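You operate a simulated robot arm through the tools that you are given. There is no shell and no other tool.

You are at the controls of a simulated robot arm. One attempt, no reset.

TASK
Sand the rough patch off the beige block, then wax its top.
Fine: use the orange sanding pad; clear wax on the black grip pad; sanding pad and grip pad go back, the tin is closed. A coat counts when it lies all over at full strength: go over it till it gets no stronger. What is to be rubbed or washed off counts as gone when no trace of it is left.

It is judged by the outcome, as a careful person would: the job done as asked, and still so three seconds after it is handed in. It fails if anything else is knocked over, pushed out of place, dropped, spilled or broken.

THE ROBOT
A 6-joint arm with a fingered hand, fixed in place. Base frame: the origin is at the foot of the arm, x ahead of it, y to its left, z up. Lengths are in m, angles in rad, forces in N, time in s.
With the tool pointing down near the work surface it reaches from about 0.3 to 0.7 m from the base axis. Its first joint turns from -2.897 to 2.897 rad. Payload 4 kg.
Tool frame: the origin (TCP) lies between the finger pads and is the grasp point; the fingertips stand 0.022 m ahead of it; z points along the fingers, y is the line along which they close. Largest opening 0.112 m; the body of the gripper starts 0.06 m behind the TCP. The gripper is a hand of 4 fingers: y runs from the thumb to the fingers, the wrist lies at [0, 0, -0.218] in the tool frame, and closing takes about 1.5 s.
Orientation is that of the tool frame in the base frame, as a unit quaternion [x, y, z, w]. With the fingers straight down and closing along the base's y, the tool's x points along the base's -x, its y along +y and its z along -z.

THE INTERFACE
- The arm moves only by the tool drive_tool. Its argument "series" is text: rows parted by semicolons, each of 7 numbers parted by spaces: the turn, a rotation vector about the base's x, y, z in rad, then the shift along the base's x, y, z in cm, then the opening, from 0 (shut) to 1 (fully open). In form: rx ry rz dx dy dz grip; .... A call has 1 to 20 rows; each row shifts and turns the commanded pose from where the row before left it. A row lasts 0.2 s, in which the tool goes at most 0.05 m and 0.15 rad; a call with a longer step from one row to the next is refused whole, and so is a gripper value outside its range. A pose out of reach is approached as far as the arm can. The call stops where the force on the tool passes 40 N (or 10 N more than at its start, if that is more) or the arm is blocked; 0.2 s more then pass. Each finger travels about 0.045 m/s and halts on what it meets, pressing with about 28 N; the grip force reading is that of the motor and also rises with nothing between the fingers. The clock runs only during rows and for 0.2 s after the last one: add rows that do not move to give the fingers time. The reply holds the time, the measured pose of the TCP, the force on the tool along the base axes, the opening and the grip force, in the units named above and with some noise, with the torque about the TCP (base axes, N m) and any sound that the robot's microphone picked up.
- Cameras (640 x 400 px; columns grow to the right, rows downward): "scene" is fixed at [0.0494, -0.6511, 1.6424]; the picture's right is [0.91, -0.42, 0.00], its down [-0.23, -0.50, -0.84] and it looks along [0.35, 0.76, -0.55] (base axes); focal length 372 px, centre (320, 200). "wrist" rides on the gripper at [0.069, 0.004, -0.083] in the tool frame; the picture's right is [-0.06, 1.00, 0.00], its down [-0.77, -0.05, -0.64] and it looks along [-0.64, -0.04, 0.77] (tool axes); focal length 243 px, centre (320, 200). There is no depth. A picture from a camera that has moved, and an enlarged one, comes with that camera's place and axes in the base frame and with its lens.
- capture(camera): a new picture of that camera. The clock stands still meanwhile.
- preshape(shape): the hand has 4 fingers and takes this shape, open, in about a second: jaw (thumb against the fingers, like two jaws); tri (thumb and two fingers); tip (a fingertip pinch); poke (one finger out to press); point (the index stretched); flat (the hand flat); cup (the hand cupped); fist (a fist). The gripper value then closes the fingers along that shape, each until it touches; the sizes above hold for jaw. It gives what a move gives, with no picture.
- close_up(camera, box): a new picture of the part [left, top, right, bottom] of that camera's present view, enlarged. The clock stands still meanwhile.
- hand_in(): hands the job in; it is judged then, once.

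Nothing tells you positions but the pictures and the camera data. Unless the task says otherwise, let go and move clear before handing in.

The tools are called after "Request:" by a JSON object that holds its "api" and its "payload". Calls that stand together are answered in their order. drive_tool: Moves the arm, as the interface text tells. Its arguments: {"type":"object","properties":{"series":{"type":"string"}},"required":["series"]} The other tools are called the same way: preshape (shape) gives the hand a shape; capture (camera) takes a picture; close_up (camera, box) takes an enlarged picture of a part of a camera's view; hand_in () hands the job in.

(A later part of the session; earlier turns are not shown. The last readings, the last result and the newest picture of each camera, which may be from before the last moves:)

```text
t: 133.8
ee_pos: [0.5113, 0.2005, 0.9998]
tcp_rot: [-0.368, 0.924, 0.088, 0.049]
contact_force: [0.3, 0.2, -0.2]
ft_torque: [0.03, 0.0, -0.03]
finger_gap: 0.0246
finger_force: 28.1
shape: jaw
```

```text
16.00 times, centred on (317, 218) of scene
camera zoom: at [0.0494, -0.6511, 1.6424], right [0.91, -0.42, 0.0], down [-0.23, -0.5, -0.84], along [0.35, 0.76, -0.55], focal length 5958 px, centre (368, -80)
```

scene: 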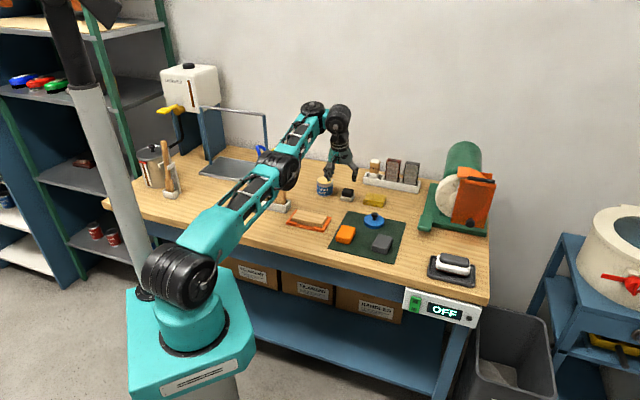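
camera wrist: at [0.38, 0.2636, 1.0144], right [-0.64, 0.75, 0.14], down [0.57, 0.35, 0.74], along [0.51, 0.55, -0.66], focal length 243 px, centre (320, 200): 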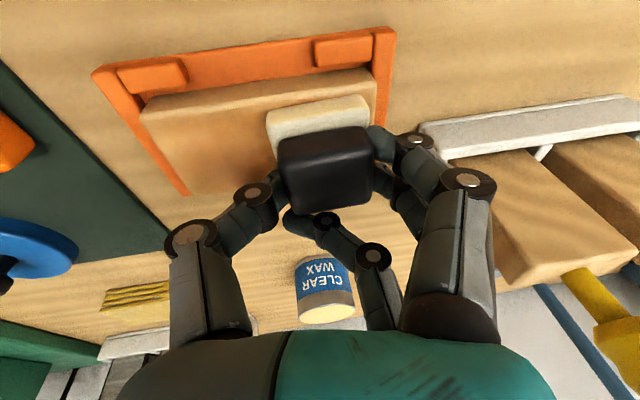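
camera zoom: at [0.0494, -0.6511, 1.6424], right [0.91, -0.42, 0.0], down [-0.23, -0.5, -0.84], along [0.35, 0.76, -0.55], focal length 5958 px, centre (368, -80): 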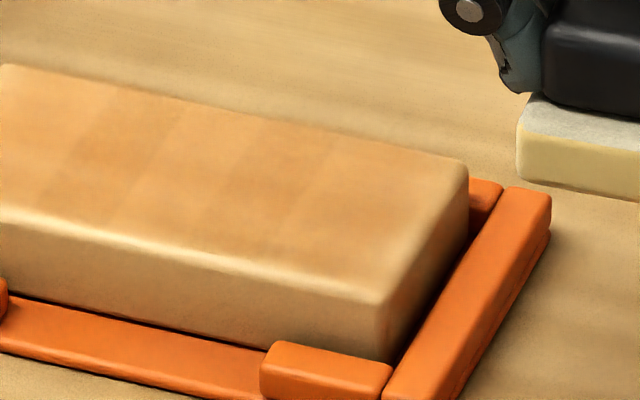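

The regular bands haven't changed over the last cycle and look like part of the block's finish. The middle is at full strength. The extreme front edge may still be a bit thin, so I'll make extra passes hanging further over the front, then the back and ends.

Request:
{"api": "drive_tool", "payload": {"series": "0 0 0 -2.4 2.9 0 0; 0 0 0 -2.4 2.9 0 0; 0 0 0 -2.5 2.83 0 0; 0 0 0 0 0 -3 0; 0 0 0 0 0 -2.2 0; 0 0 0 0 0 -0.6 0; 0 0 0 0 0 -0.2 0; 0 0 0 0 0 0 0"}}

Request:
{"api": "close_up", "payload": {"camera": "scene", "box": [290, 190, 340, 230]}}

```text
t: 135.6
ee_pos: [0.4428, 0.2857, 0.9436]
tcp_rot: [-0.368, 0.924, 0.088, 0.05]
contact_force: [-0.7, -0.7, 23.0]
ft_torque: [-0.09, 0.3, -0.01]
finger_gap: 0.0256
finger_force: 27.8
shape: jaw
```

```text
10.00 times, centred on (315, 210) of scene
camera zoom: at [0.0494, -0.6511, 1.6424], right [0.91, -0.42, 0.0], down [-0.23, -0.5, -0.84], along [0.35, 0.76, -0.55], focal length 3724 px, centre (370, 100)
```

zoom: 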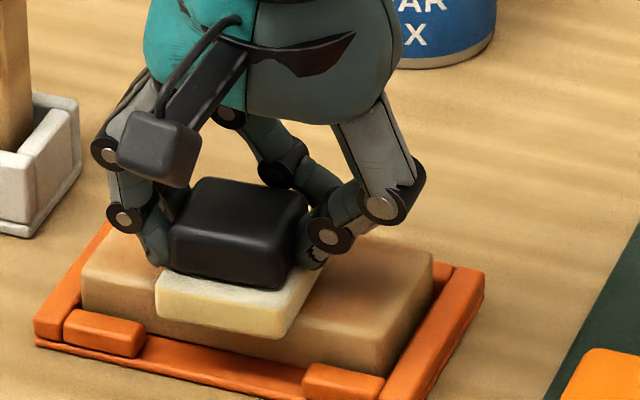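

Request:
{"api": "drive_tool", "payload": {"series": "0 0 0 1.27 -1.27 0.03 0; 0 0 0 1.27 -1.27 0 0; 0 0 0 -1.38 1.38 0 0; 0 0 0 -1.38 1.38 0 0; 0 0 0 -1.38 1.38 0 0; 0 0 0 -1.38 1.38 0 0; 0 0 0 1.38 -1.38 0 0; 0 0 0 1.38 -1.38 0 0; 0 0 0 1.38 -1.38 0 0; 0 0 0 1.38 -1.38 0 0; 0 0 0 -1.38 1.38 0 0; 0 0 0 -1.38 1.38 0 0; 0 0 0 -1.38 1.38 0 0; 0 0 0 -1.38 1.38 0 0; 0 0 0 1 1 0.03 0; 0 0 0 1 1 0 0; 0 0 0 1.38 -1.38 0 0; 0 0 0 1.38 -1.38 0 0; 0 0 0 1.38 -1.38 0 0; 0 0 0 1.38 -1.38 0 0"}}

Request:
{"api": "drive_tool", "payload": {"series": "0 0 0 -1.38 1.38 0 0; 0 0 0 -1.38 1.38 0 0; 0 0 0 -1.38 1.38 0 0; 0 0 0 -1.38 1.38 0 0; 0 0 0 -0.7 -0.7 0 0; 0 0 0 -0.7 -0.7 0 0; 0 0 0 0.7 0.7 0 0; 0 0 0 0.7 -0.7 0 0; 0 0 0 0.7 -0.7 0 0; 0 0 0 1.35 -1.35 0 0; 0 0 0 1.35 -1.35 0 0; 0 0 0 1.35 -1.35 0 0; 0 0 0 -0.7 -0.7 0 0; 0 0 0 0.7 0.7 0 0; 0 0 0 0 0 1 0; 0 0 0 0 0 3 0; 0 0 0 1 -2 2 0; 0 0 0 1.4 -2.5 0 0; 0 0 0 0 0 0 0"}}

Request:
{"api": "close_up", "payload": {"camera": "scene", "box": [294, 206, 328, 228]}}

Request:
{"api": "capture", "payload": {"camera": "wrist"}}

```text
t: 139.8
ee_pos: [0.4857, 0.2804, 0.9421]
tcp_rot: [-0.368, 0.924, 0.087, 0.048]
contact_force: [-3.9, 3.0, 6.8]
ft_torque: [0.05, 0.17, -0.05]
finger_gap: 0.0253
finger_force: 28.3
shape: jaw
```

```text
t: 143.8
ee_pos: [0.5023, 0.2269, 1.0002]
tcp_rot: [-0.368, 0.925, 0.087, 0.048]
contact_force: [0.0, 0.6, -0.1]
ft_torque: [0.04, -0.01, -0.01]
finger_gap: 0.0247
finger_force: 27.9
shape: jaw
```

```text
16.00 times, centred on (311, 217) of scene
camera zoom: at [0.0494, -0.6511, 1.6424], right [0.91, -0.42, 0.0], down [-0.23, -0.5, -0.84], along [0.35, 0.76, -0.55], focal length 5958 px, centre (464, -72)
```

zoom: 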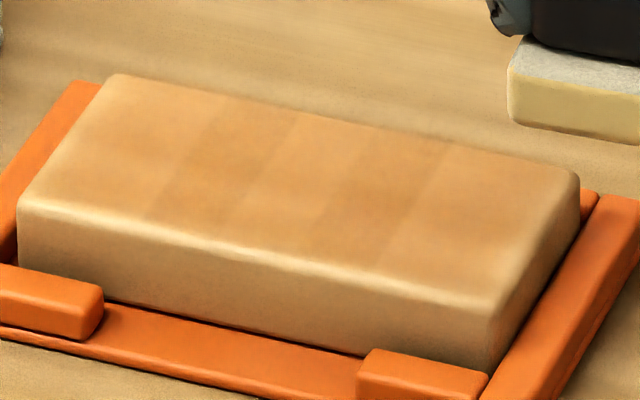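

```text
taken
camera wrist: at [0.4475, 0.1676, 1.0735], right [-0.64, 0.75, 0.14], down [0.57, 0.35, 0.74], along [0.51, 0.55, -0.66], focal length 243 px, centre (320, 200)
```

wrist: 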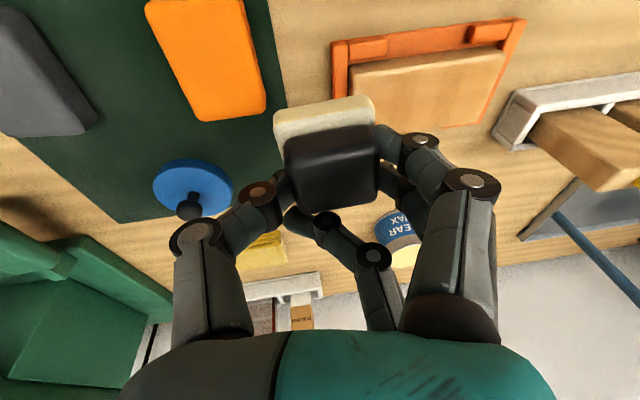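

The front edge has caught up and the bands look unchanged. To be sure it gets no stronger, I'll do one final load-and-rub cycle and compare.

Request:
{"api": "drive_tool", "payload": {"series": "0 0 -0.14 0.9 3.6 0.3 0; 0 0 -0.14 1.0 3.6 0.3 0; 0 0 -0.14 1.3 3.6 0.3 0; 0 0 -0.14 1.4 3.6 0.2 0; 0 0 -0.14 1.5 3.6 0 0; 0 0 0 1.6 3.6 0 0; 0 0 0 0 0 0 0; 0 0 0 0 0 0 0"}}

Request:
{"api": "close_up", "payload": {"camera": "scene", "box": [300, 145, 350, 205]}}

```text
t: 145.6
ee_pos: [0.5794, 0.4464, 1.014]
tcp_rot: [-0.029, 0.995, 0.065, 0.076]
contact_force: [0.2, 0.4, 0.5]
ft_torque: [0.03, 0.01, 0.0]
finger_gap: 0.025
finger_force: 28.5
shape: jaw
```

```text
6.67 times, centred on (325, 175) of scene
camera zoom: at [0.0494, -0.6511, 1.6424], right [0.91, -0.42, 0.0], down [-0.23, -0.5, -0.84], along [0.35, 0.76, -0.55], focal length 2482 px, centre (287, 367)
```

zoom: 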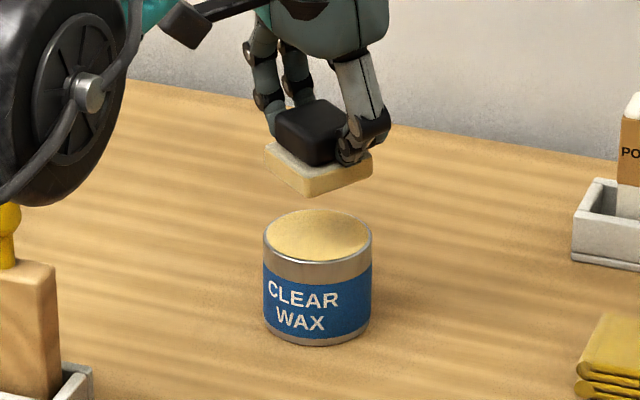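

Request:
{"api": "drive_tool", "payload": {"series": "0 0 0 0 -0.15 -1.5 0; 0 0 0 0 0 -1.5 0; 0 0 0 0 0 -0.8 0; 0 0 0 0 0 -0.25 0; 0 0 0 0 0 0 0; 0 0 0 0 0 0 0; 0 0 0 0 0 0 0"}}

```text
t: 147.2
ee_pos: [0.5789, 0.4421, 0.9719]
tcp_rot: [-0.03, 0.994, 0.067, 0.076]
contact_force: [1.4, -0.1, 8.1]
ft_torque: [0.02, 0.11, 0.02]
finger_gap: 0.0248
finger_force: 28.4
shape: jaw
```

Request:
{"api": "drive_tool", "payload": {"series": "0 0 0 0 0 0.5 0; 0 0 0 0 0 2 0; 0 0 0 0 0 1.3 0; 0 0 0 -2 -2.2 0 0; 0 0 0.14 -2.2 -2.44 0 0; 0 0 0.14 -2.2 -2.44 0 0; 0 0 0.14 -2.2 -2.44 0 0; 0 0 0.14 -2.2 -2.44 0 0; 0 0 0.14 -2.2 -2.2 -1 0; 0 0 0 0 0 -2 0; 0 0 0 -0.8 -0.8 -1.5 0; 0 0 0 0 0 -1.3 0; 0 0 0 0 0 -0.4 0; 0 0 0 0 0 -0.2 0; 0 0 0 0 0 0 0"}}

```text
t: 150.4
ee_pos: [0.4413, 0.2955, 0.9459]
tcp_rot: [-0.368, 0.924, 0.087, 0.049]
contact_force: [0.0, 0.6, 0.0]
ft_torque: [-0.02, 0.01, 0.02]
finger_gap: 0.0246
finger_force: 27.9
shape: jaw
```

Request:
{"api": "drive_tool", "payload": {"series": "0 0 0 -0.1 -0.3 -0.2 0; 0 0 0 0 0 -0.15 0; 0 0 0 0 0 0 0"}}

```text
t: 151.2
ee_pos: [0.4407, 0.2931, 0.9428]
tcp_rot: [-0.369, 0.924, 0.088, 0.048]
contact_force: [-0.1, 0.1, 3.9]
ft_torque: [-0.08, -0.05, -0.03]
finger_gap: 0.0246
finger_force: 28.1
shape: jaw
```

Request:
{"api": "drive_tool", "payload": {"series": "0 0 0 1.45 -1.45 -0.08 0; 0 0 0 1.45 -1.45 0 0; 0 0 0 -1.38 1.38 0 0; 0 0 0 -1.38 1.38 0 0; 0 0 0 -1.38 1.38 0 0; 0 0 0 -1.38 1.38 0 0; 0 0 0 -0.3 -0.3 0 0; 0 0 0 1.38 -1.38 0 0; 0 0 0 1.38 -1.38 0 0; 0 0 0 1.38 -1.38 0 0; 0 0 0 1.38 -1.38 0 0; 0 0 0 0.7 0.7 0 0; 0 0 0 -1.38 1.38 0 0; 0 0 0 -1.38 1.38 0 0; 0 0 0 -1.38 1.38 0 0; 0 0 0 -1.38 1.38 0 0; 0 0 0 0.6 0.6 0 0; 0 0 0 1.38 -1.38 0 0; 0 0 0 1.38 -1.38 0 0; 0 0 0 1.38 -1.38 0 0"}}

Request:
{"api": "drive_tool", "payload": {"series": "0 0 0 1.35 -1.35 0.03 0; 0 0 0 0.5 0.5 0 0; 0 0 0 -1.38 1.38 0 0; 0 0 0 -1.38 1.38 0 0; 0 0 0 -1.38 1.38 0 0; 0 0 0 -1.35 1.35 0 0; 0 0 0 0.4 0.4 0 0; 0 0 0 1.38 -1.38 0 0; 0 0 0 1.38 -1.38 0 0; 0 0 0 1.38 -1.38 0 0; 0 0 0 1.35 -1.35 0 0; 0 0 0 -0.9 -0.9 0 0; 0 0 0 -1.38 1.38 0 0; 0 0 0 -1.38 1.38 0 0; 0 0 0 -1.38 1.38 0 0; 0 0 0 -1.35 1.35 0 0; 0 0 0 -0.8 -0.8 0 0; 0 0 0 1.38 -1.38 0 0; 0 0 0 1.38 -1.38 0 0; 0 0 0 1.38 -1.38 0 0"}}

Request:
{"api": "drive_tool", "payload": {"series": "0 0 0 1.35 -1.35 0 0; 0 0 0 -1.38 1.38 0 0; 0 0 0 -1.38 1.38 0 0; 0 0 0 -1.38 1.38 0 0; 0 0 0 -1.38 1.38 0 0; 0 0 0 1.38 -1.38 0 0; 0 0 0 1.38 -1.38 0 0; 0 0 0 0 0 1 0; 0 0 0 0 0 3 0; 0 0 0 1 -2 2 0; 0 0 0 2.4 -3 0 0; 0 0 0 2.4 -3 0 0; 0 0 0 0 0 0 0"}}

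Request:
{"api": "close_up", "payload": {"camera": "scene", "box": [294, 206, 328, 228]}}

Request:
{"api": "capture", "payload": {"camera": "wrist"}}

Request:
{"api": "close_up", "payload": {"camera": "scene", "box": [285, 160, 405, 255]}}

```text
t: 155.4
ee_pos: [0.4667, 0.2858, 0.9425]
tcp_rot: [-0.369, 0.924, 0.088, 0.049]
contact_force: [-3.7, 3.9, 11.9]
ft_torque: [0.1, 0.33, -0.12]
finger_gap: 0.0255
finger_force: 28.0
shape: jaw
```

```text
t: 159.6
ee_pos: [0.4571, 0.2779, 0.9426]
tcp_rot: [-0.369, 0.924, 0.088, 0.049]
contact_force: [-2.0, 1.8, 6.7]
ft_torque: [0.04, 0.17, -0.08]
finger_gap: 0.0251
finger_force: 27.9
shape: jaw
```

```text
t: 162.4
ee_pos: [0.5023, 0.2108, 1.0017]
tcp_rot: [-0.368, 0.924, 0.088, 0.048]
contact_force: [-0.2, 0.7, -1.2]
ft_torque: [0.01, 0.0, -0.03]
finger_gap: 0.0247
finger_force: 27.6
shape: jaw
```

```text
16.00 times, centred on (311, 217) of scene
camera zoom: at [0.0494, -0.6511, 1.6424], right [0.91, -0.42, 0.0], down [-0.23, -0.5, -0.84], along [0.35, 0.76, -0.55], focal length 5958 px, centre (464, -72)
```

zoom: 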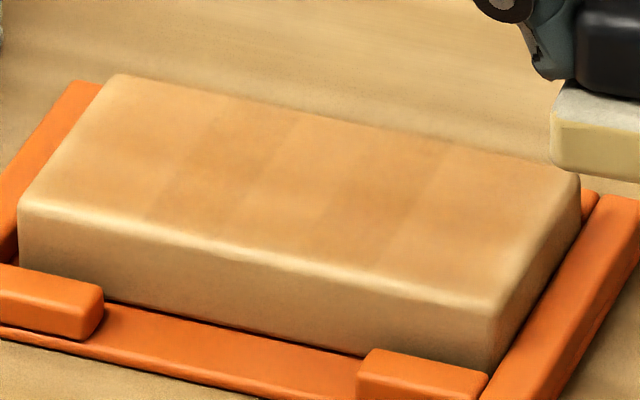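

```text
taken
camera wrist: at [0.4479, 0.1508, 1.0736], right [-0.64, 0.75, 0.14], down [0.57, 0.35, 0.74], along [0.51, 0.55, -0.66], focal length 243 px, centre (320, 200)
```

wrist: 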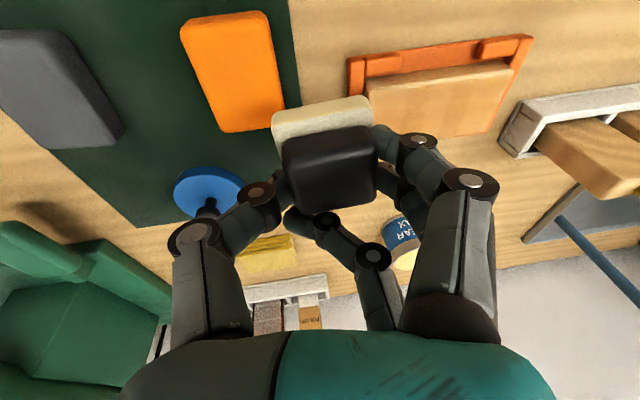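

```text
4.21 times, centred on (345, 208) of scene
camera zoom: at [0.0494, -0.6511, 1.6424], right [0.91, -0.42, 0.0], down [-0.23, -0.5, -0.84], along [0.35, 0.76, -0.55], focal length 1568 px, centre (215, 168)
```

zoom: 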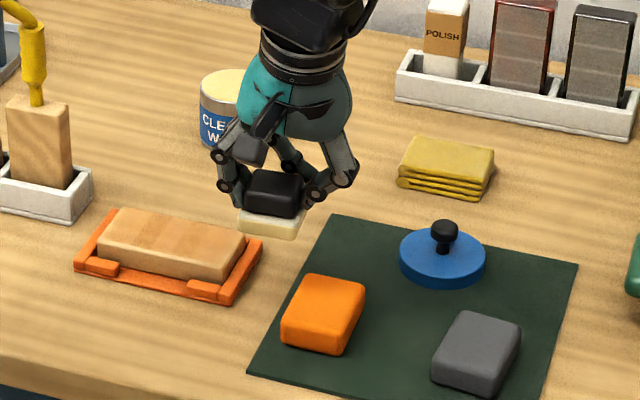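

The coat looks identical before and after that cycle, so it's at full strength all over. I'll return the grip pad to its original spot at about (0.640, 0.385), adding a little radial tilt for reach.

Request:
{"api": "drive_tool", "payload": {"series": "0.054 -0.09 0 0 0 0 0; 0 0 0 2.7 3.3 0 0; 0 0 0 2.7 3.3 0 0; 0 0 0 2.7 3.3 0 0; 0 0 0 2.7 3.3 -0.8 0; 0 0 0 0 0 0 0"}}

Request:
{"api": "drive_tool", "payload": {"series": "0 0 0 1.4 1.6 -1 0; 0 0 0 1.4 1.6 -1 0; 0 0 0 0 0 0 0; 0 0 0 0 0 0 0"}}

Request:
{"api": "close_up", "payload": {"camera": "scene", "box": [310, 150, 390, 215]}}

Request:
{"api": "capture", "payload": {"camera": "wrist"}}

```text
t: 163.8
ee_pos: [0.6099, 0.3429, 0.9937]
tcp_rot: [-0.371, 0.918, 0.096, 0.099]
contact_force: [-0.5, -0.4, 0.7]
ft_torque: [-0.01, -0.01, 0.0]
finger_gap: 0.0247
finger_force: 28.1
shape: jaw
```

```text
t: 164.8
ee_pos: [0.634, 0.3746, 0.974]
tcp_rot: [-0.37, 0.918, 0.095, 0.102]
contact_force: [-0.3, -0.7, 0.5]
ft_torque: [0.0, -0.03, -0.01]
finger_gap: 0.0249
finger_force: 28.2
shape: jaw
```

```text
6.15 times, centred on (350, 182) of scene
camera zoom: at [0.0494, -0.6511, 1.6424], right [0.91, -0.42, 0.0], down [-0.23, -0.5, -0.84], along [0.35, 0.76, -0.55], focal length 2292 px, centre (135, 308)
```

zoom: 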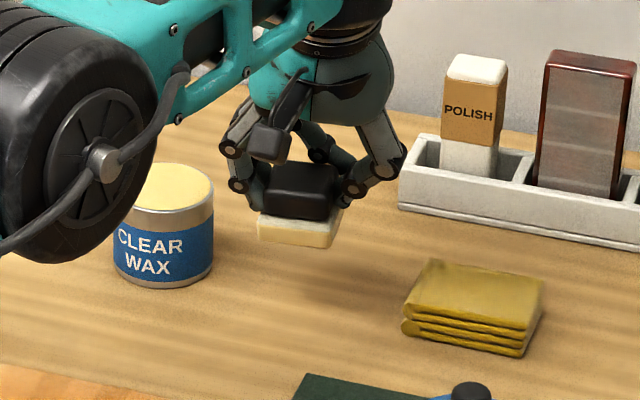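

```text
taken
camera wrist: at [0.5748, 0.3109, 1.0369], right [-0.65, 0.75, 0.12], down [0.5, 0.31, 0.81], along [0.57, 0.59, -0.58], focal length 243 px, centre (320, 200)
```

wrist: 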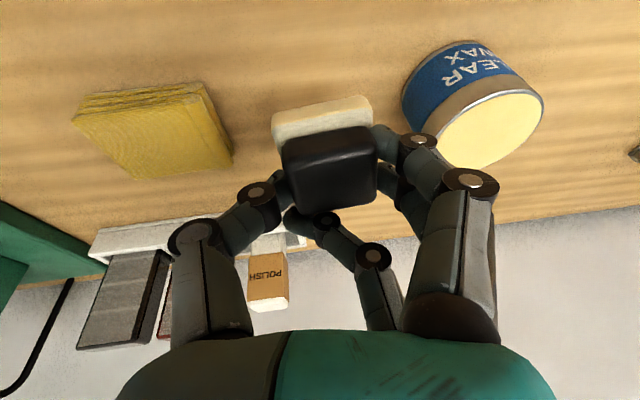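

Nearly above its old footprint. Lowering gently.

Request:
{"api": "drive_tool", "payload": {"series": "0 0 0 0.2 -0.05 -2 0; 0 0 0 0 0 -2 0; 0 0 0 0 0 -0.5 0; 0 0 0 0 0 0 0"}}

Request:
{"api": "close_up", "payload": {"camera": "scene", "box": [310, 150, 390, 215]}}

```text
t: 165.8
ee_pos: [0.6402, 0.3751, 0.929]
tcp_rot: [-0.371, 0.918, 0.096, 0.1]
contact_force: [0.0, -0.3, -0.3]
ft_torque: [-0.03, 0.04, 0.01]
finger_gap: 0.0249
finger_force: 27.9
shape: jaw
```

```text
6.15 times, centred on (350, 182) of scene
camera zoom: at [0.0494, -0.6511, 1.6424], right [0.91, -0.42, 0.0], down [-0.23, -0.5, -0.84], along [0.35, 0.76, -0.55], focal length 2292 px, centre (135, 308)
```

zoom: 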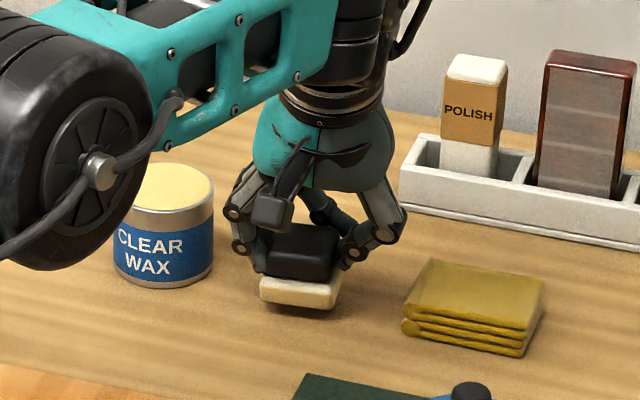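

Request:
{"api": "drive_tool", "payload": {"series": "0 0 0 0.15 -0.05 -0.3 0; 0 0 0 0 0 -0.2 0; 0 0 0 0 0 0 0"}}

```text
t: 166.6
ee_pos: [0.6403, 0.3762, 0.9249]
tcp_rot: [-0.371, 0.918, 0.096, 0.1]
contact_force: [0.3, -0.6, -0.9]
ft_torque: [-0.02, 0.03, 0.01]
finger_gap: 0.0248
finger_force: 27.9
shape: jaw
```

Request:
{"api": "drive_tool", "payload": {"series": "0 0 0 0 0 -0.2 0; 0 0 0 0 0 -0.1 0; 0 0 0 0 0 0 0"}}

```text
t: 167.4
ee_pos: [0.6409, 0.3753, 0.9215]
tcp_rot: [-0.37, 0.919, 0.096, 0.101]
contact_force: [0.0, 0.6, 0.1]
ft_torque: [-0.02, -0.01, -0.01]
finger_gap: 0.0249
finger_force: 27.7
shape: jaw
```

Request:
{"api": "drive_tool", "payload": {"series": "0 0 0 0 0 -0.2 0; 0 0 0 0 0 -0.1 0; 0 0 0 0 0 0 0"}}

Request:
{"api": "close_up", "payload": {"camera": "scene", "box": [320, 165, 380, 210]}}

```text
t: 168.2
ee_pos: [0.6422, 0.3754, 0.9204]
tcp_rot: [-0.371, 0.918, 0.096, 0.101]
contact_force: [3.0, 1.7, 12.4]
ft_torque: [0.12, 0.32, -0.08]
finger_gap: 0.0247
finger_force: 27.9
shape: jaw
```

```text
8.89 times, centred on (350, 188) of scene
camera zoom: at [0.0494, -0.6511, 1.6424], right [0.91, -0.42, 0.0], down [-0.23, -0.5, -0.84], along [0.35, 0.76, -0.55], focal length 3310 px, centre (53, 311)
```

zoom: 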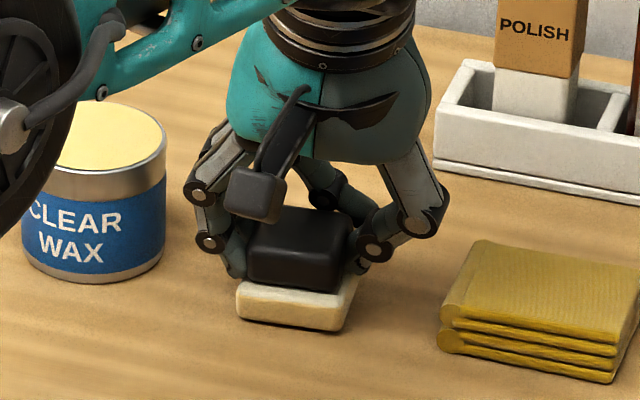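

The pad is down on its original footprint. Easing off and opening the hand slowly.

Request:
{"api": "drive_tool", "payload": {"series": "0 0 0 0 0 0.1 0.1; 0 0 0 0 0 0 0.25; 0 0 0 0 0 0 0.35; 0 0 0 0 0 0 0.45; 0 0 0 0 0 0 0.52; 0 0 0 0 0 0 0.55; 0 0 0 0 0 0 0.55; 0 0 0 0 0 0 0.55"}}

Request:
{"api": "close_up", "payload": {"camera": "scene", "box": [320, 165, 380, 210]}}

Request:
{"api": "capture", "payload": {"camera": "wrist"}}

```text
t: 170.0
ee_pos: [0.6408, 0.3753, 0.9193]
tcp_rot: [-0.371, 0.918, 0.097, 0.1]
contact_force: [-0.9, -0.8, 0.5]
ft_torque: [0.0, 0.0, -0.03]
finger_gap: 0.0608
finger_force: 0.0
shape: jaw
```

```text
8.89 times, centred on (350, 188) of scene
camera zoom: at [0.0494, -0.6511, 1.6424], right [0.91, -0.42, 0.0], down [-0.23, -0.5, -0.84], along [0.35, 0.76, -0.55], focal length 3310 px, centre (53, 311)
```

zoom: 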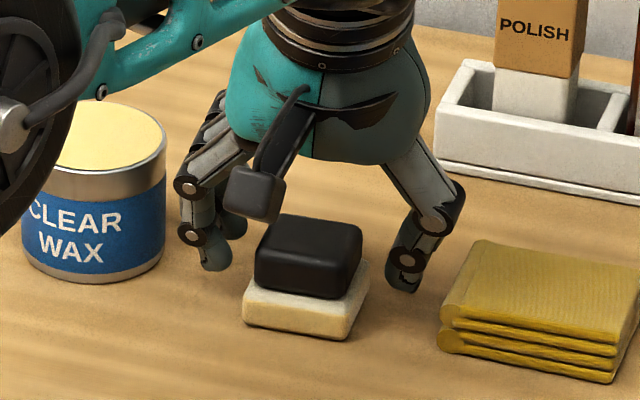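

```text
taken
camera wrist: at [0.5801, 0.311, 0.9835], right [-0.65, 0.75, 0.12], down [0.5, 0.31, 0.81], along [0.57, 0.59, -0.58], focal length 243 px, centre (320, 200)
```

wrist: 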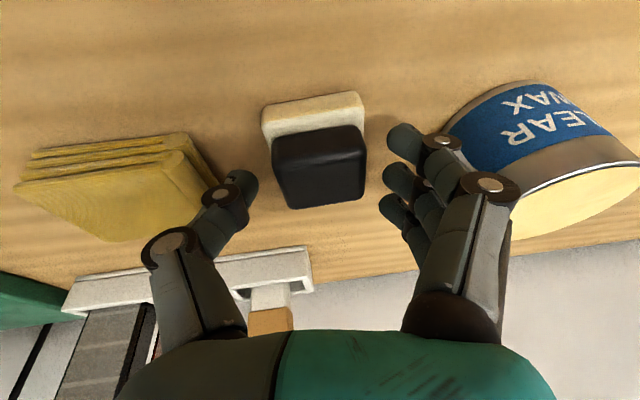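

The pad is flat on the table, within about 5 mm of its start. Next I'll lift clear and move to the blue lid.

Request:
{"api": "drive_tool", "payload": {"series": "0 0 0 0 0 1 0.58; 0 0 0 0 0 2 0.6; 0 0 0 0 0 3 0.6; 0 0 0 0 0 2 0.6; 0 0 0 0 0 0 0.6"}}

Request:
{"api": "capture", "payload": {"camera": "scene"}}

Request:
{"api": "close_up", "payload": {"camera": "scene", "box": [345, 195, 405, 240]}}

Request:
{"api": "capture", "payload": {"camera": "wrist"}}

```text
t: 171.2
ee_pos: [0.6359, 0.3583, 0.9938]
tcp_rot: [-0.371, 0.918, 0.095, 0.101]
contact_force: [0.0, -0.1, 0.4]
ft_torque: [0.01, -0.05, 0.01]
finger_gap: 0.0668
finger_force: 0.1
shape: jaw
out of reach, approached as far as the arm can: row 3, 4
```

```text
taken
```

scene: 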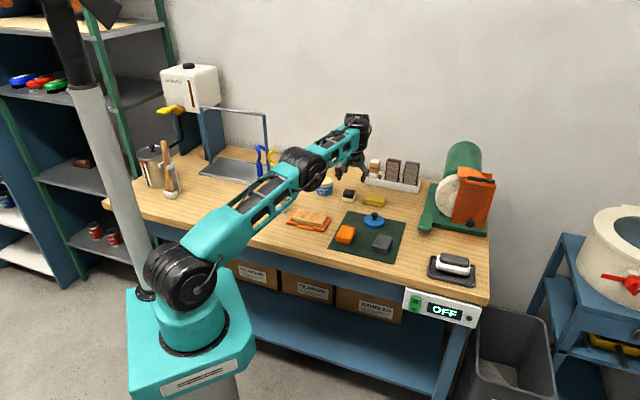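

```text
8.89 times, centred on (375, 218) of scene
camera zoom: at [0.0494, -0.6511, 1.6424], right [0.91, -0.42, 0.0], down [-0.23, -0.5, -0.84], along [0.35, 0.76, -0.55], focal length 3310 px, centre (-169, 44)
```

zoom: 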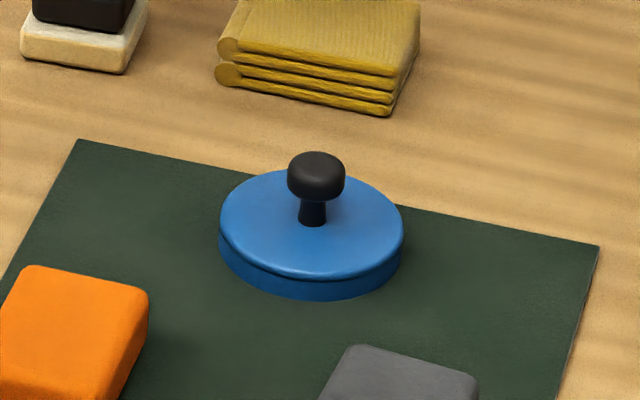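

```text
taken
camera wrist: at [0.5754, 0.2941, 1.0587], right [-0.65, 0.75, 0.12], down [0.5, 0.31, 0.81], along [0.57, 0.59, -0.58], focal length 243 px, centre (320, 200)
```

wrist: 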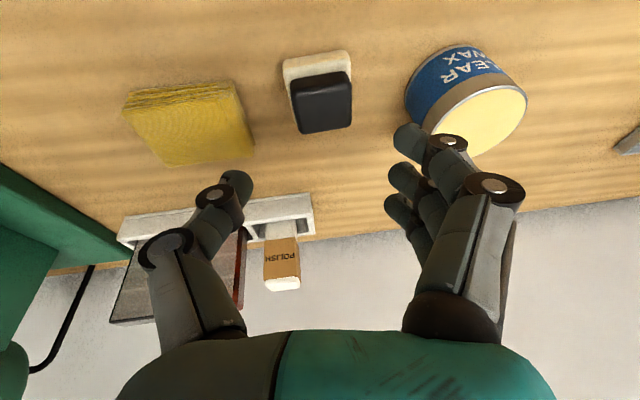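

The lid is at about (0.640, 0.193), with its knob top near z≈0.92. I'll move above it and set a 0.25 rad outward tilt that also suits the tin.

Request:
{"api": "drive_tool", "payload": {"series": "0 0 0 -0.5 -4 0 0.6; -0.073 -0.065 0 -0.5 -4 0.5 0.6; 0 0 0 0.4 -4.2 0.5 0.6; 0 0 0 0.6 -4.2 0 0.6; 0 0 0 0 0 0 0.6; 0 0 0 0 0 0 0.6"}}

Request:
{"api": "capture", "payload": {"camera": "wrist"}}

Request:
{"api": "close_up", "payload": {"camera": "scene", "box": [335, 160, 415, 240]}}

```text
t: 172.6
ee_pos: [0.6481, 0.1985, 1.0064]
tcp_rot: [-0.377, 0.918, 0.05, 0.116]
contact_force: [0.1, 0.3, -0.2]
ft_torque: [-0.03, -0.01, -0.01]
finger_gap: 0.0668
finger_force: 0.1
shape: jaw
out of reach, approached as far as the arm can: row 3, 4
```

```text
taken
camera wrist: at [0.5839, 0.1388, 1.0703], right [-0.66, 0.75, 0.02], down [0.45, 0.37, 0.81], along [0.6, 0.54, -0.58], focal length 243 px, centre (320, 200)
```

wrist: 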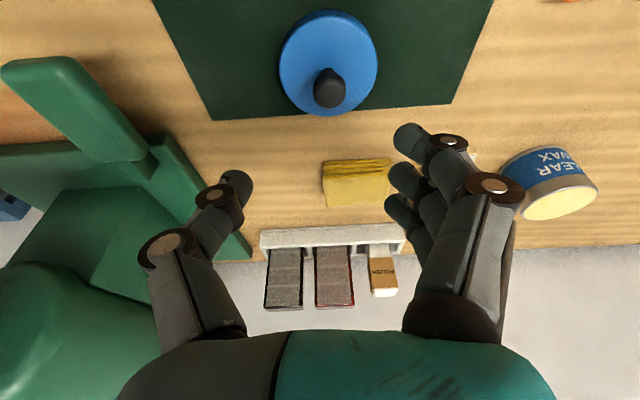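

```text
5.00 times, centred on (375, 200) of scene
camera zoom: at [0.0494, -0.6511, 1.6424], right [0.91, -0.42, 0.0], down [-0.23, -0.5, -0.84], along [0.35, 0.76, -0.55], focal length 1862 px, centre (45, 200)
```

zoom: 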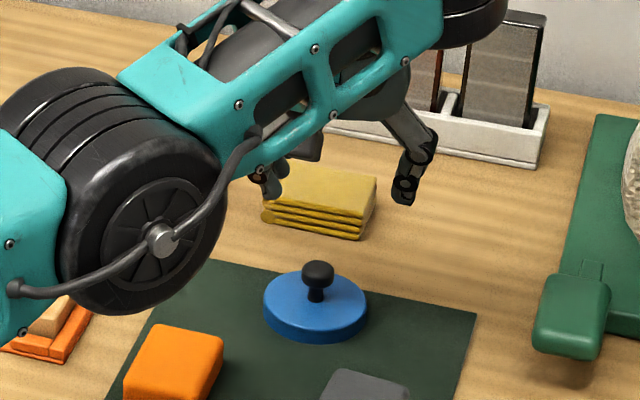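

The arm got fully stretched while lifting, which makes the motion sticky. I'll pull inward and up to bend the elbow again.

Request:
{"api": "drive_tool", "payload": {"series": "0 0 0 -2.5 -0.8 2 0.6; 0 0 0 -2.5 -0.8 2 0.6; 0 0 0 -2.5 -0.8 0 0.6; 0 0 0 0 0 0 0.6"}}

```text
t: 173.6
ee_pos: [0.6358, 0.1921, 1.0642]
tcp_rot: [-0.377, 0.918, 0.051, 0.116]
contact_force: [0.3, 0.3, -0.5]
ft_torque: [0.01, 0.01, 0.02]
finger_gap: 0.0669
finger_force: 0.0
shape: jaw
out of reach, approached as far as the arm can: row 1, 2, 3
```

Request:
{"api": "drive_tool", "payload": {"series": "0 0 0 -4 -1 0 0.6; 0 0 0 -4 -1 0 0.6; 0 0 0 0 0 0 0.6; 0 0 0 0 0 0 0.6; 0 0 0 0 0 0 0.6"}}

```text
t: 174.8
ee_pos: [0.631, 0.1903, 1.0769]
tcp_rot: [-0.377, 0.917, 0.05, 0.116]
contact_force: [-0.6, 0.5, -0.5]
ft_torque: [0.0, 0.01, -0.02]
finger_gap: 0.0669
finger_force: 0.1
shape: jaw
out of reach, approached as far as the arm can: row 1, 2
```

Request:
{"api": "drive_tool", "payload": {"series": "-0.09 0.09 0 0 0 0 0.6; -0.09 0.09 0 0 0 0 0.6; 0 0 0 -2 -0.7 2 0.6; 0 0 0 -2 -0.7 2 0.6; 0 0 0 -2 -0.7 0 0.6; 0 0 0 0 0 0 0.6"}}

```text
t: 176.2
ee_pos: [0.571, 0.1709, 1.1175]
tcp_rot: [-0.38, 0.925, 0.002, -0.001]
contact_force: [-0.3, 0.1, 0.0]
ft_torque: [0.02, -0.02, 0.02]
finger_gap: 0.0669
finger_force: 0.0
shape: jaw
```

The elbow is bent again. I'll set the tilt here, then approach the lid.

Request:
{"api": "drive_tool", "payload": {"series": "0.085 -0.085 0 0 0 -1 0.6; 0.085 -0.085 0 0 0 -1 0.6; 0 0 0 2 0.7 -3 0.6; 0 0 0 2 0.7 -3 0.6; 0 0 0 2 0.7 -3 0.6; 0 0 0 0 0 0 0.6; 0 0 0 0 0 0 0.6"}}

Request:
{"api": "capture", "payload": {"camera": "wrist"}}

Request:
{"api": "close_up", "payload": {"camera": "scene", "box": [335, 160, 415, 240]}}

```text
t: 177.8
ee_pos: [0.671, 0.2, 1.0298]
tcp_rot: [-0.377, 0.919, 0.048, 0.11]
contact_force: [-0.3, -0.5, 0.4]
ft_torque: [0.0, -0.01, 0.01]
finger_gap: 0.0667
finger_force: 0.1
shape: jaw
out of reach, approached as far as the arm can: row 1, 2
```

```text
taken
camera wrist: at [0.607, 0.1428, 1.095], right [-0.66, 0.75, 0.02], down [0.46, 0.38, 0.81], along [0.6, 0.54, -0.59], focal length 243 px, centre (320, 200)
```

wrist: 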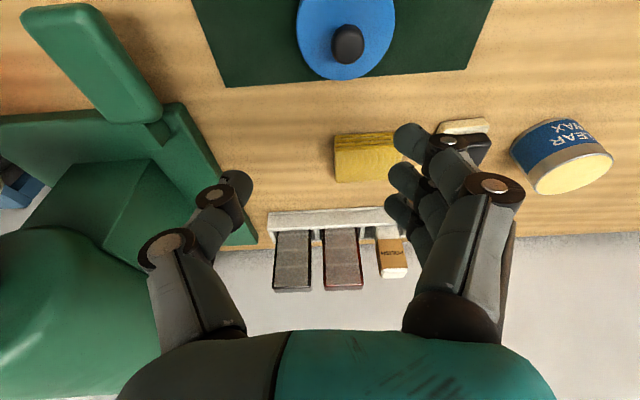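

```text
5.00 times, centred on (375, 200) of scene
camera zoom: at [0.0494, -0.6511, 1.6424], right [0.91, -0.42, 0.0], down [-0.23, -0.5, -0.84], along [0.35, 0.76, -0.55], focal length 1862 px, centre (45, 200)
```

zoom: 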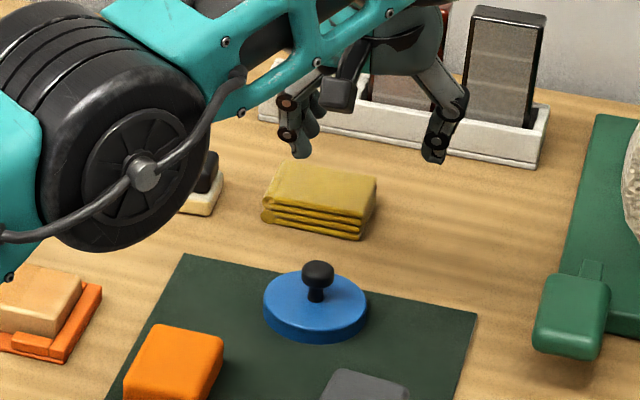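

The tilt is set, though the hand drifted outward by about 4 cm. I'll move back over the lid in small steps and see if it follows.

Request:
{"api": "drive_tool", "payload": {"series": "0 0 0 -1.5 -0.4 -1 0.6; 0 0 0 -1.5 -0.4 -1 0.6; 0 0 0 0 0 0 0.6; 0 0 0 0 0 0 0.6"}}

Request:
{"api": "capture", "payload": {"camera": "scene"}}

```text
t: 178.8
ee_pos: [0.6452, 0.1947, 1.0119]
tcp_rot: [-0.378, 0.918, 0.048, 0.108]
contact_force: [-0.1, 0.2, -0.5]
ft_torque: [0.01, 0.0, 0.0]
finger_gap: 0.0669
finger_force: 0.0
shape: jaw
out of reach, approached as far as the arm can: row 2
```

```text
taken
```

scene: 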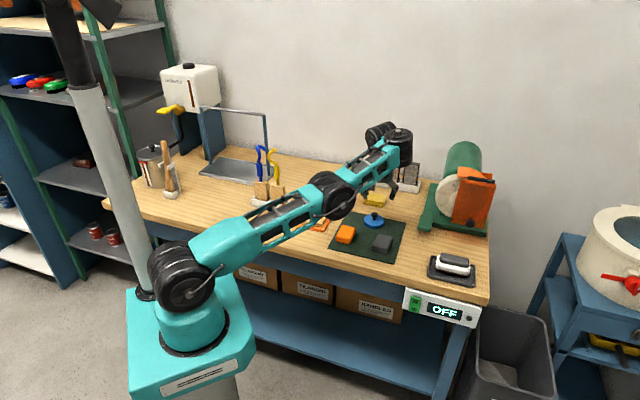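

The limit seems to come from the tilt pointing sideways of the arm's own direction. The lid is round, so I'll yaw the hand −28° to make the tilt radial here.

Request:
{"api": "drive_tool", "payload": {"series": "0 0 -0.1225 0 0 0.3 0.6; 0 0 -0.1225 0 0 0.3 0.6; 0 0 -0.1225 0 0 0 0.6; 0 0 -0.1225 0 0 0 0.6; 0 0 0 -1 -0.3 0 0.6; 0 0 0 0 0 0 0.6"}}

```text
t: 180.2
ee_pos: [0.6474, 0.1966, 1.0187]
tcp_rot: [-0.142, 0.983, 0.02, 0.115]
contact_force: [0.6, 0.6, 0.7]
ft_torque: [0.0, 0.01, -0.01]
finger_gap: 0.0669
finger_force: 0.0
shape: jaw
out of reach, approached as far as the arm can: row 3, 5
```

I think over-stretching flipped the elbow below the shoulder–wrist line, so it now droops. I'll raise up, untilt, straighten the arm and come back inwards and upwards to flip it back.

Request:
{"api": "drive_tool", "payload": {"series": "0 0 0 0 0 3 0.6; 0 0 0 0 0 3 0.6; -0.036 0.11 0 0 0 0 0.6; -0.036 0.11 0 0 0 0 0.6; 0 0 0 0 0 0 0.6"}}

Request:
{"api": "capture", "payload": {"camera": "scene"}}

```text
t: 181.4
ee_pos: [0.6522, 0.1928, 1.0773]
tcp_rot: [-0.144, 0.989, -0.005, 0.02]
contact_force: [-0.7, -0.7, -0.1]
ft_torque: [0.03, -0.01, 0.02]
finger_gap: 0.0669
finger_force: 0.0
shape: jaw
out of reach, approached as far as the arm can: row 4
```

```text
taken
```

scene: 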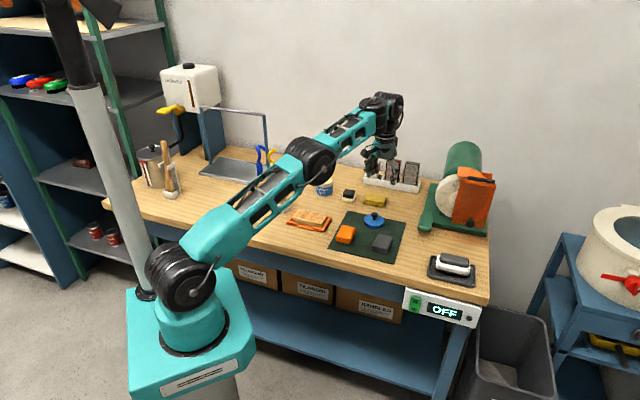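

Request:
{"api": "drive_tool", "payload": {"series": "0 0 0 -2.5 -0.8 2 0.6; 0 0 0 -2.5 -0.8 2 0.6; 0 0 0 -3 -0.9 0 0.6; 0 0 0 -3 -0.9 0 0.6; 0 0 0 0 0 0 0.6"}}

Request:
{"api": "capture", "payload": {"camera": "scene"}}

```text
t: 182.6
ee_pos: [0.5482, 0.1638, 1.1259]
tcp_rot: [-0.145, 0.989, 0.0, 0.002]
contact_force: [0.5, -0.6, 0.0]
ft_torque: [0.01, -0.01, 0.02]
finger_gap: 0.0666
finger_force: 0.2
shape: jaw
out of reach, approached as far as the arm can: row 4
```

```text
taken
```

scene: 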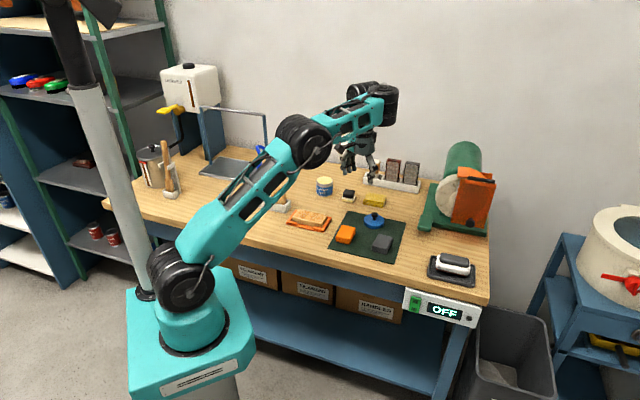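

The elbow is up again but something still limits inward motion. I'll look closely at the wrist and test a move up and inwards.

Request:
{"api": "close_up", "payload": {"camera": "scene", "box": [260, 60, 420, 200]}}

Request:
{"api": "drive_tool", "payload": {"series": "0 0 0 -1 -0.3 3 0.6; 0 0 0 -1 -0.3 3 0.6; 0 0 0 -2 -0.6 2 0.6; 0 0 0 0 0 0 0.6"}}

```text
2.86 times, centred on (340, 130) of scene
camera zoom: at [0.0494, -0.6511, 1.6424], right [0.91, -0.42, 0.0], down [-0.23, -0.5, -0.84], along [0.35, 0.76, -0.55], focal length 1064 px, centre (263, 400)
```

zoom: 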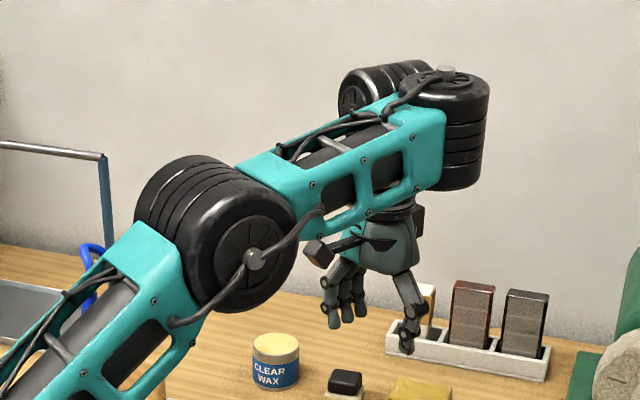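

```text
t: 183.6
ee_pos: [0.5087, 0.1511, 1.202]
tcp_rot: [-0.145, 0.989, 0.0, 0.003]
contact_force: [0.7, -0.2, 0.8]
ft_torque: [0.01, -0.01, -0.02]
finger_gap: 0.0668
finger_force: 0.1
shape: jaw
```

Request:
{"api": "drive_tool", "payload": {"series": "0 0 -0.1 -3 -1.5 1.3 0.6; 0 0 -0.1 -3 -1.5 1.3 0.6; 0 0 -0.09 -3 -1.5 1.3 0.6; 0 0 0 -3 -1.5 1.3 0.6; 0 0 0 0 0 0 0.6"}}

Request:
{"api": "capture", "payload": {"camera": "scene"}}

```text
t: 184.8
ee_pos: [0.3892, 0.0904, 1.259]
tcp_rot: [0.0, 1.0, 0.0, 0.002]
contact_force: [-0.2, -0.3, 0.8]
ft_torque: [0.01, -0.06, 0.0]
finger_gap: 0.0672
finger_force: 0.0
shape: jaw
```

```text
taken
```

scene: 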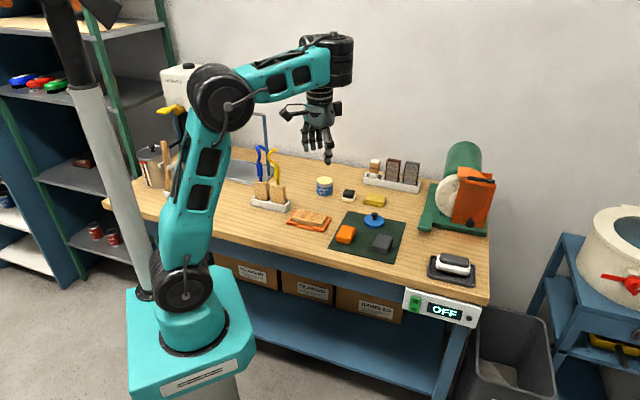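

The wrist is in a different joint configuration than at the start. I'll test whether a radial tilt works in this configuration, from a comfortable pose well above the table.

Request:
{"api": "drive_tool", "payload": {"series": "0 0 0.1 3.5 1.2 -2 0.6; 0 0 0.1 3.5 1.2 -2 0.6; 0 0 0.09 3.5 1.2 -2 0.6; 0.036 -0.11 0 0 0 -2 0.6; 0.036 -0.11 0 0 0 -2 0.6; 0 0 0 0 0 0 0.6"}}

Request:
{"api": "close_up", "payload": {"camera": "scene", "box": [200, 40, 420, 240]}}

```text
t: 186.2
ee_pos: [0.5545, 0.1392, 1.2259]
tcp_rot: [-0.143, 0.983, 0.02, 0.117]
contact_force: [0.6, 0.9, 0.8]
ft_torque: [-0.02, 0.01, 0.0]
finger_gap: 0.0666
finger_force: 0.1
shape: jaw
out of reach, approached as far as the arm can: row 1, 4, 5
```

```text
2.00 times, centred on (310, 140) of scene
camera zoom: at [0.0494, -0.6511, 1.6424], right [0.91, -0.42, 0.0], down [-0.23, -0.5, -0.84], along [0.35, 0.76, -0.55], focal length 745 px, centre (340, 320)
```

zoom: 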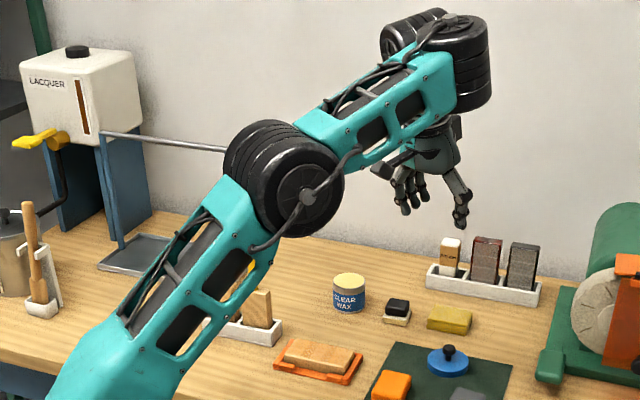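

The pattern fits a wrist singularity: the tilt direction relative to the forearm decides which side the wrist sits on. I'll go around the singularity by tilting sideways first, then outward, then removing the sideways part, all high above the table.

Request:
{"api": "drive_tool", "payload": {"series": "0.14 0.04 0 0 0 0 0.6; 0.14 0.04 0 0 0 0 0.6; 0 0 0 0 0 0 0.6"}}

Request:
{"api": "drive_tool", "payload": {"series": "0.028 -0.096 0 0 0 0 0.6; 0.028 -0.096 0 0 0 0 0.6; 0 0 0 0 0 0 0.6"}}

Request:
{"api": "drive_tool", "payload": {"series": "-0.14 -0.04 0 0 0 0 0.6; -0.14 -0.04 0 0 0 0 0.6; 0 0 0 0 0 0 0.6"}}

Request:
{"api": "close_up", "payload": {"camera": "scene", "box": [200, 40, 420, 240]}}

```text
t: 187.0
ee_pos: [0.5498, 0.1262, 1.2154]
tcp_rot: [-0.125, 0.974, 0.162, 0.095]
contact_force: [0.0, -0.5, 0.1]
ft_torque: [-0.02, 0.04, 0.02]
finger_gap: 0.0668
finger_force: 0.0
shape: jaw
out of reach, approached as far as the arm can: row 2
```

```text
t: 187.8
ee_pos: [0.5789, 0.1639, 1.2633]
tcp_rot: [-0.137, 0.956, 0.176, 0.193]
contact_force: [-0.1, -1.8, 0.2]
ft_torque: [-0.01, 0.04, 0.01]
finger_gap: 0.0667
finger_force: 0.1
shape: jaw
out of reach, approached as far as the arm can: row 1, 2
```

```text
t: 188.6
ee_pos: [0.5806, 0.1652, 1.2649]
tcp_rot: [-0.169, 0.962, 0.035, 0.21]
contact_force: [-0.1, -0.4, -0.5]
ft_torque: [0.02, -0.02, 0.0]
finger_gap: 0.0667
finger_force: 0.2
shape: jaw
```

```text
2.00 times, centred on (310, 140) of scene
camera zoom: at [0.0494, -0.6511, 1.6424], right [0.91, -0.42, 0.0], down [-0.23, -0.5, -0.84], along [0.35, 0.76, -0.55], focal length 745 px, centre (340, 320)
```

zoom: 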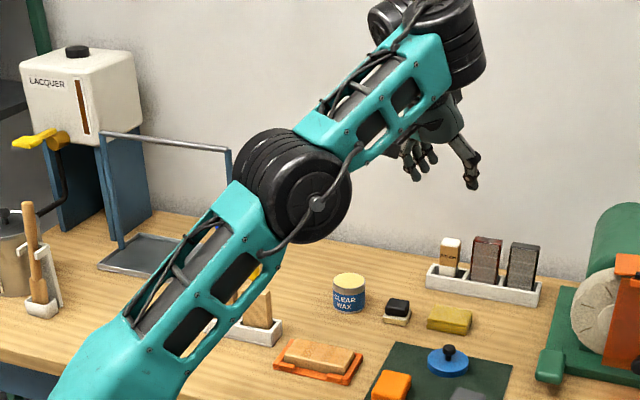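

That way round is blocked, so I'll undo it and try going around the other side.

Request:
{"api": "drive_tool", "payload": {"series": "-0.028 0.096 0 -1 -0.3 -2 0.6; -0.028 0.096 0 -1 -0.3 -2 0.6; -0.03 0.1 0 -1 -0.3 -2 0.6; -0.03 0.1 0 -1 -0.3 -2 0.6; 0 0 0 0 0 0 0.6"}}

Request:
{"api": "drive_tool", "payload": {"series": "-0.135 -0.04 0 0 0 0 0.6; -0.135 -0.04 0 0 0 0 0.6; -0.135 -0.04 0 0 0 0 0.6; 0 0 0 0 0 0 0.6"}}

Request:
{"api": "drive_tool", "payload": {"series": "0.035 -0.12 0 0 0 0 0.6; 0.035 -0.12 0 0 0 0 0.6; 0.035 -0.12 0 0 0 0 0.6; 0 0 0 0 0 0 0.6"}}

Request:
{"api": "close_up", "payload": {"camera": "scene", "box": [200, 40, 420, 240]}}

```text
t: 189.8
ee_pos: [0.5399, 0.151, 1.1838]
tcp_rot: [-0.171, 0.985, 0.012, 0.008]
contact_force: [0.0, 0.6, 0.2]
ft_torque: [0.01, 0.01, 0.02]
finger_gap: 0.0666
finger_force: 0.1
shape: jaw
```

```text
t: 190.8
ee_pos: [0.5399, 0.1518, 1.1821]
tcp_rot: [-0.169, 0.965, -0.196, 0.034]
contact_force: [0.2, -0.8, 0.5]
ft_torque: [-0.01, 0.0, 0.0]
finger_gap: 0.0667
finger_force: 0.1
shape: jaw
```

```text
t: 191.8
ee_pos: [0.5942, 0.1804, 1.2256]
tcp_rot: [-0.13, 0.953, -0.172, 0.213]
contact_force: [0.3, 0.1, -0.6]
ft_torque: [0.01, 0.02, 0.0]
finger_gap: 0.067
finger_force: 0.1
shape: jaw
out of reach, approached as far as the arm can: row 1, 2, 3
```

```text
2.00 times, centred on (310, 140) of scene
camera zoom: at [0.0494, -0.6511, 1.6424], right [0.91, -0.42, 0.0], down [-0.23, -0.5, -0.84], along [0.35, 0.76, -0.55], focal length 745 px, centre (340, 320)
```

zoom: 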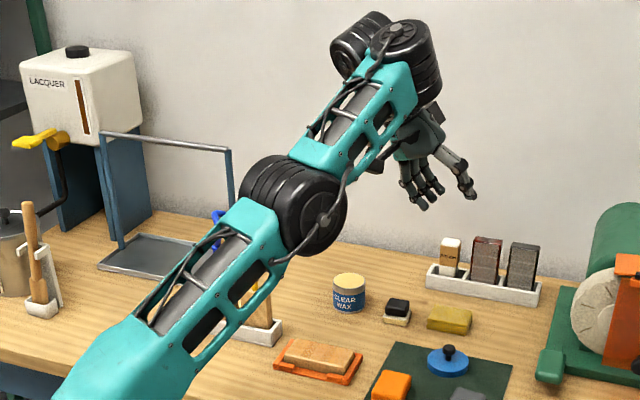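

I recovered from this configuration once before, by pulling inward with the tool vertical at a low height. I'll repeat that: straighten the tool, return to a similar spot, then draw inward.

Request:
{"api": "drive_tool", "payload": {"series": "0.072 0.119 0 0 0 0 0.6; 0.072 0.119 0 0 0 0 0.6; 0.072 0.119 0 0 0 0 0.6; 0.071 0.118 0 0 0 0 0.6; 0 0 0 0 0 0 0.6"}}

```text
t: 193.0
ee_pos: [0.5826, 0.1779, 1.2193]
tcp_rot: [-0.135, 0.991, 0.0, 0.0]
contact_force: [-0.8, 0.8, -0.8]
ft_torque: [-0.02, 0.0, 0.0]
finger_gap: 0.0664
finger_force: 0.0
shape: jaw
out of reach, approached as far as the arm can: row 4
```

Request:
{"api": "drive_tool", "payload": {"series": "0 0 0.085 0 2.6 -2.8 0.6; 0 0 0.085 0 2.6 -2.8 0.6; 0 0 0.085 0.2 2.6 -2.8 0.6; 0 0 0.085 0.2 2.6 -2.8 0.6; 0 0 0.085 0.2 2.6 -2.8 0.6; 0 0 0.085 0.2 2.6 -2.8 0.6; 0 0 0 0 0 0 0.6"}}

```text
t: 194.6
ee_pos: [0.5865, 0.3345, 1.0537]
tcp_rot: [-0.38, 0.925, 0.0, 0.002]
contact_force: [0.6, 0.1, 0.6]
ft_torque: [-0.01, -0.01, 0.04]
finger_gap: 0.0667
finger_force: 0.0
shape: jaw
```

Now I'll draw inward at this height.

Request:
{"api": "drive_tool", "payload": {"series": "0 0 0 -2 -1.2 -0.5 0.6; 0 0 0 -2 -1.2 -0.5 0.6; 0 0 0 -2 -1.2 0 0.6; 0 0 0 -2 -1.2 0 0.6; 0 0 0 0 0 0 0.6"}}

Request:
{"api": "close_up", "payload": {"camera": "scene", "box": [200, 40, 420, 240]}}

```text
t: 195.8
ee_pos: [0.5083, 0.2857, 1.0401]
tcp_rot: [-0.38, 0.925, 0.001, 0.001]
contact_force: [0.5, 0.7, -0.7]
ft_torque: [0.01, -0.02, 0.02]
finger_gap: 0.0668
finger_force: 0.0
shape: jaw
```

```text
2.00 times, centred on (310, 140) of scene
camera zoom: at [0.0494, -0.6511, 1.6424], right [0.91, -0.42, 0.0], down [-0.23, -0.5, -0.84], along [0.35, 0.76, -0.55], focal length 745 px, centre (340, 320)
```

zoom: 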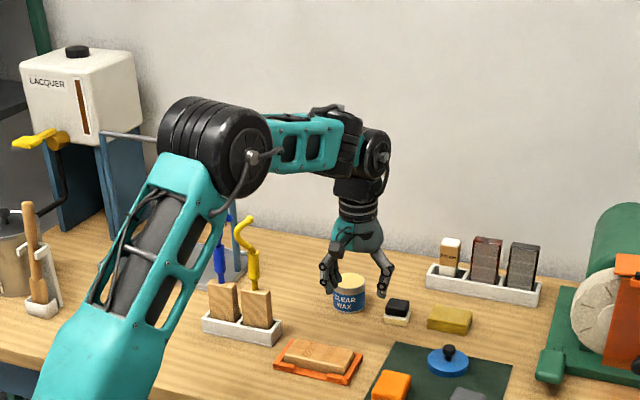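

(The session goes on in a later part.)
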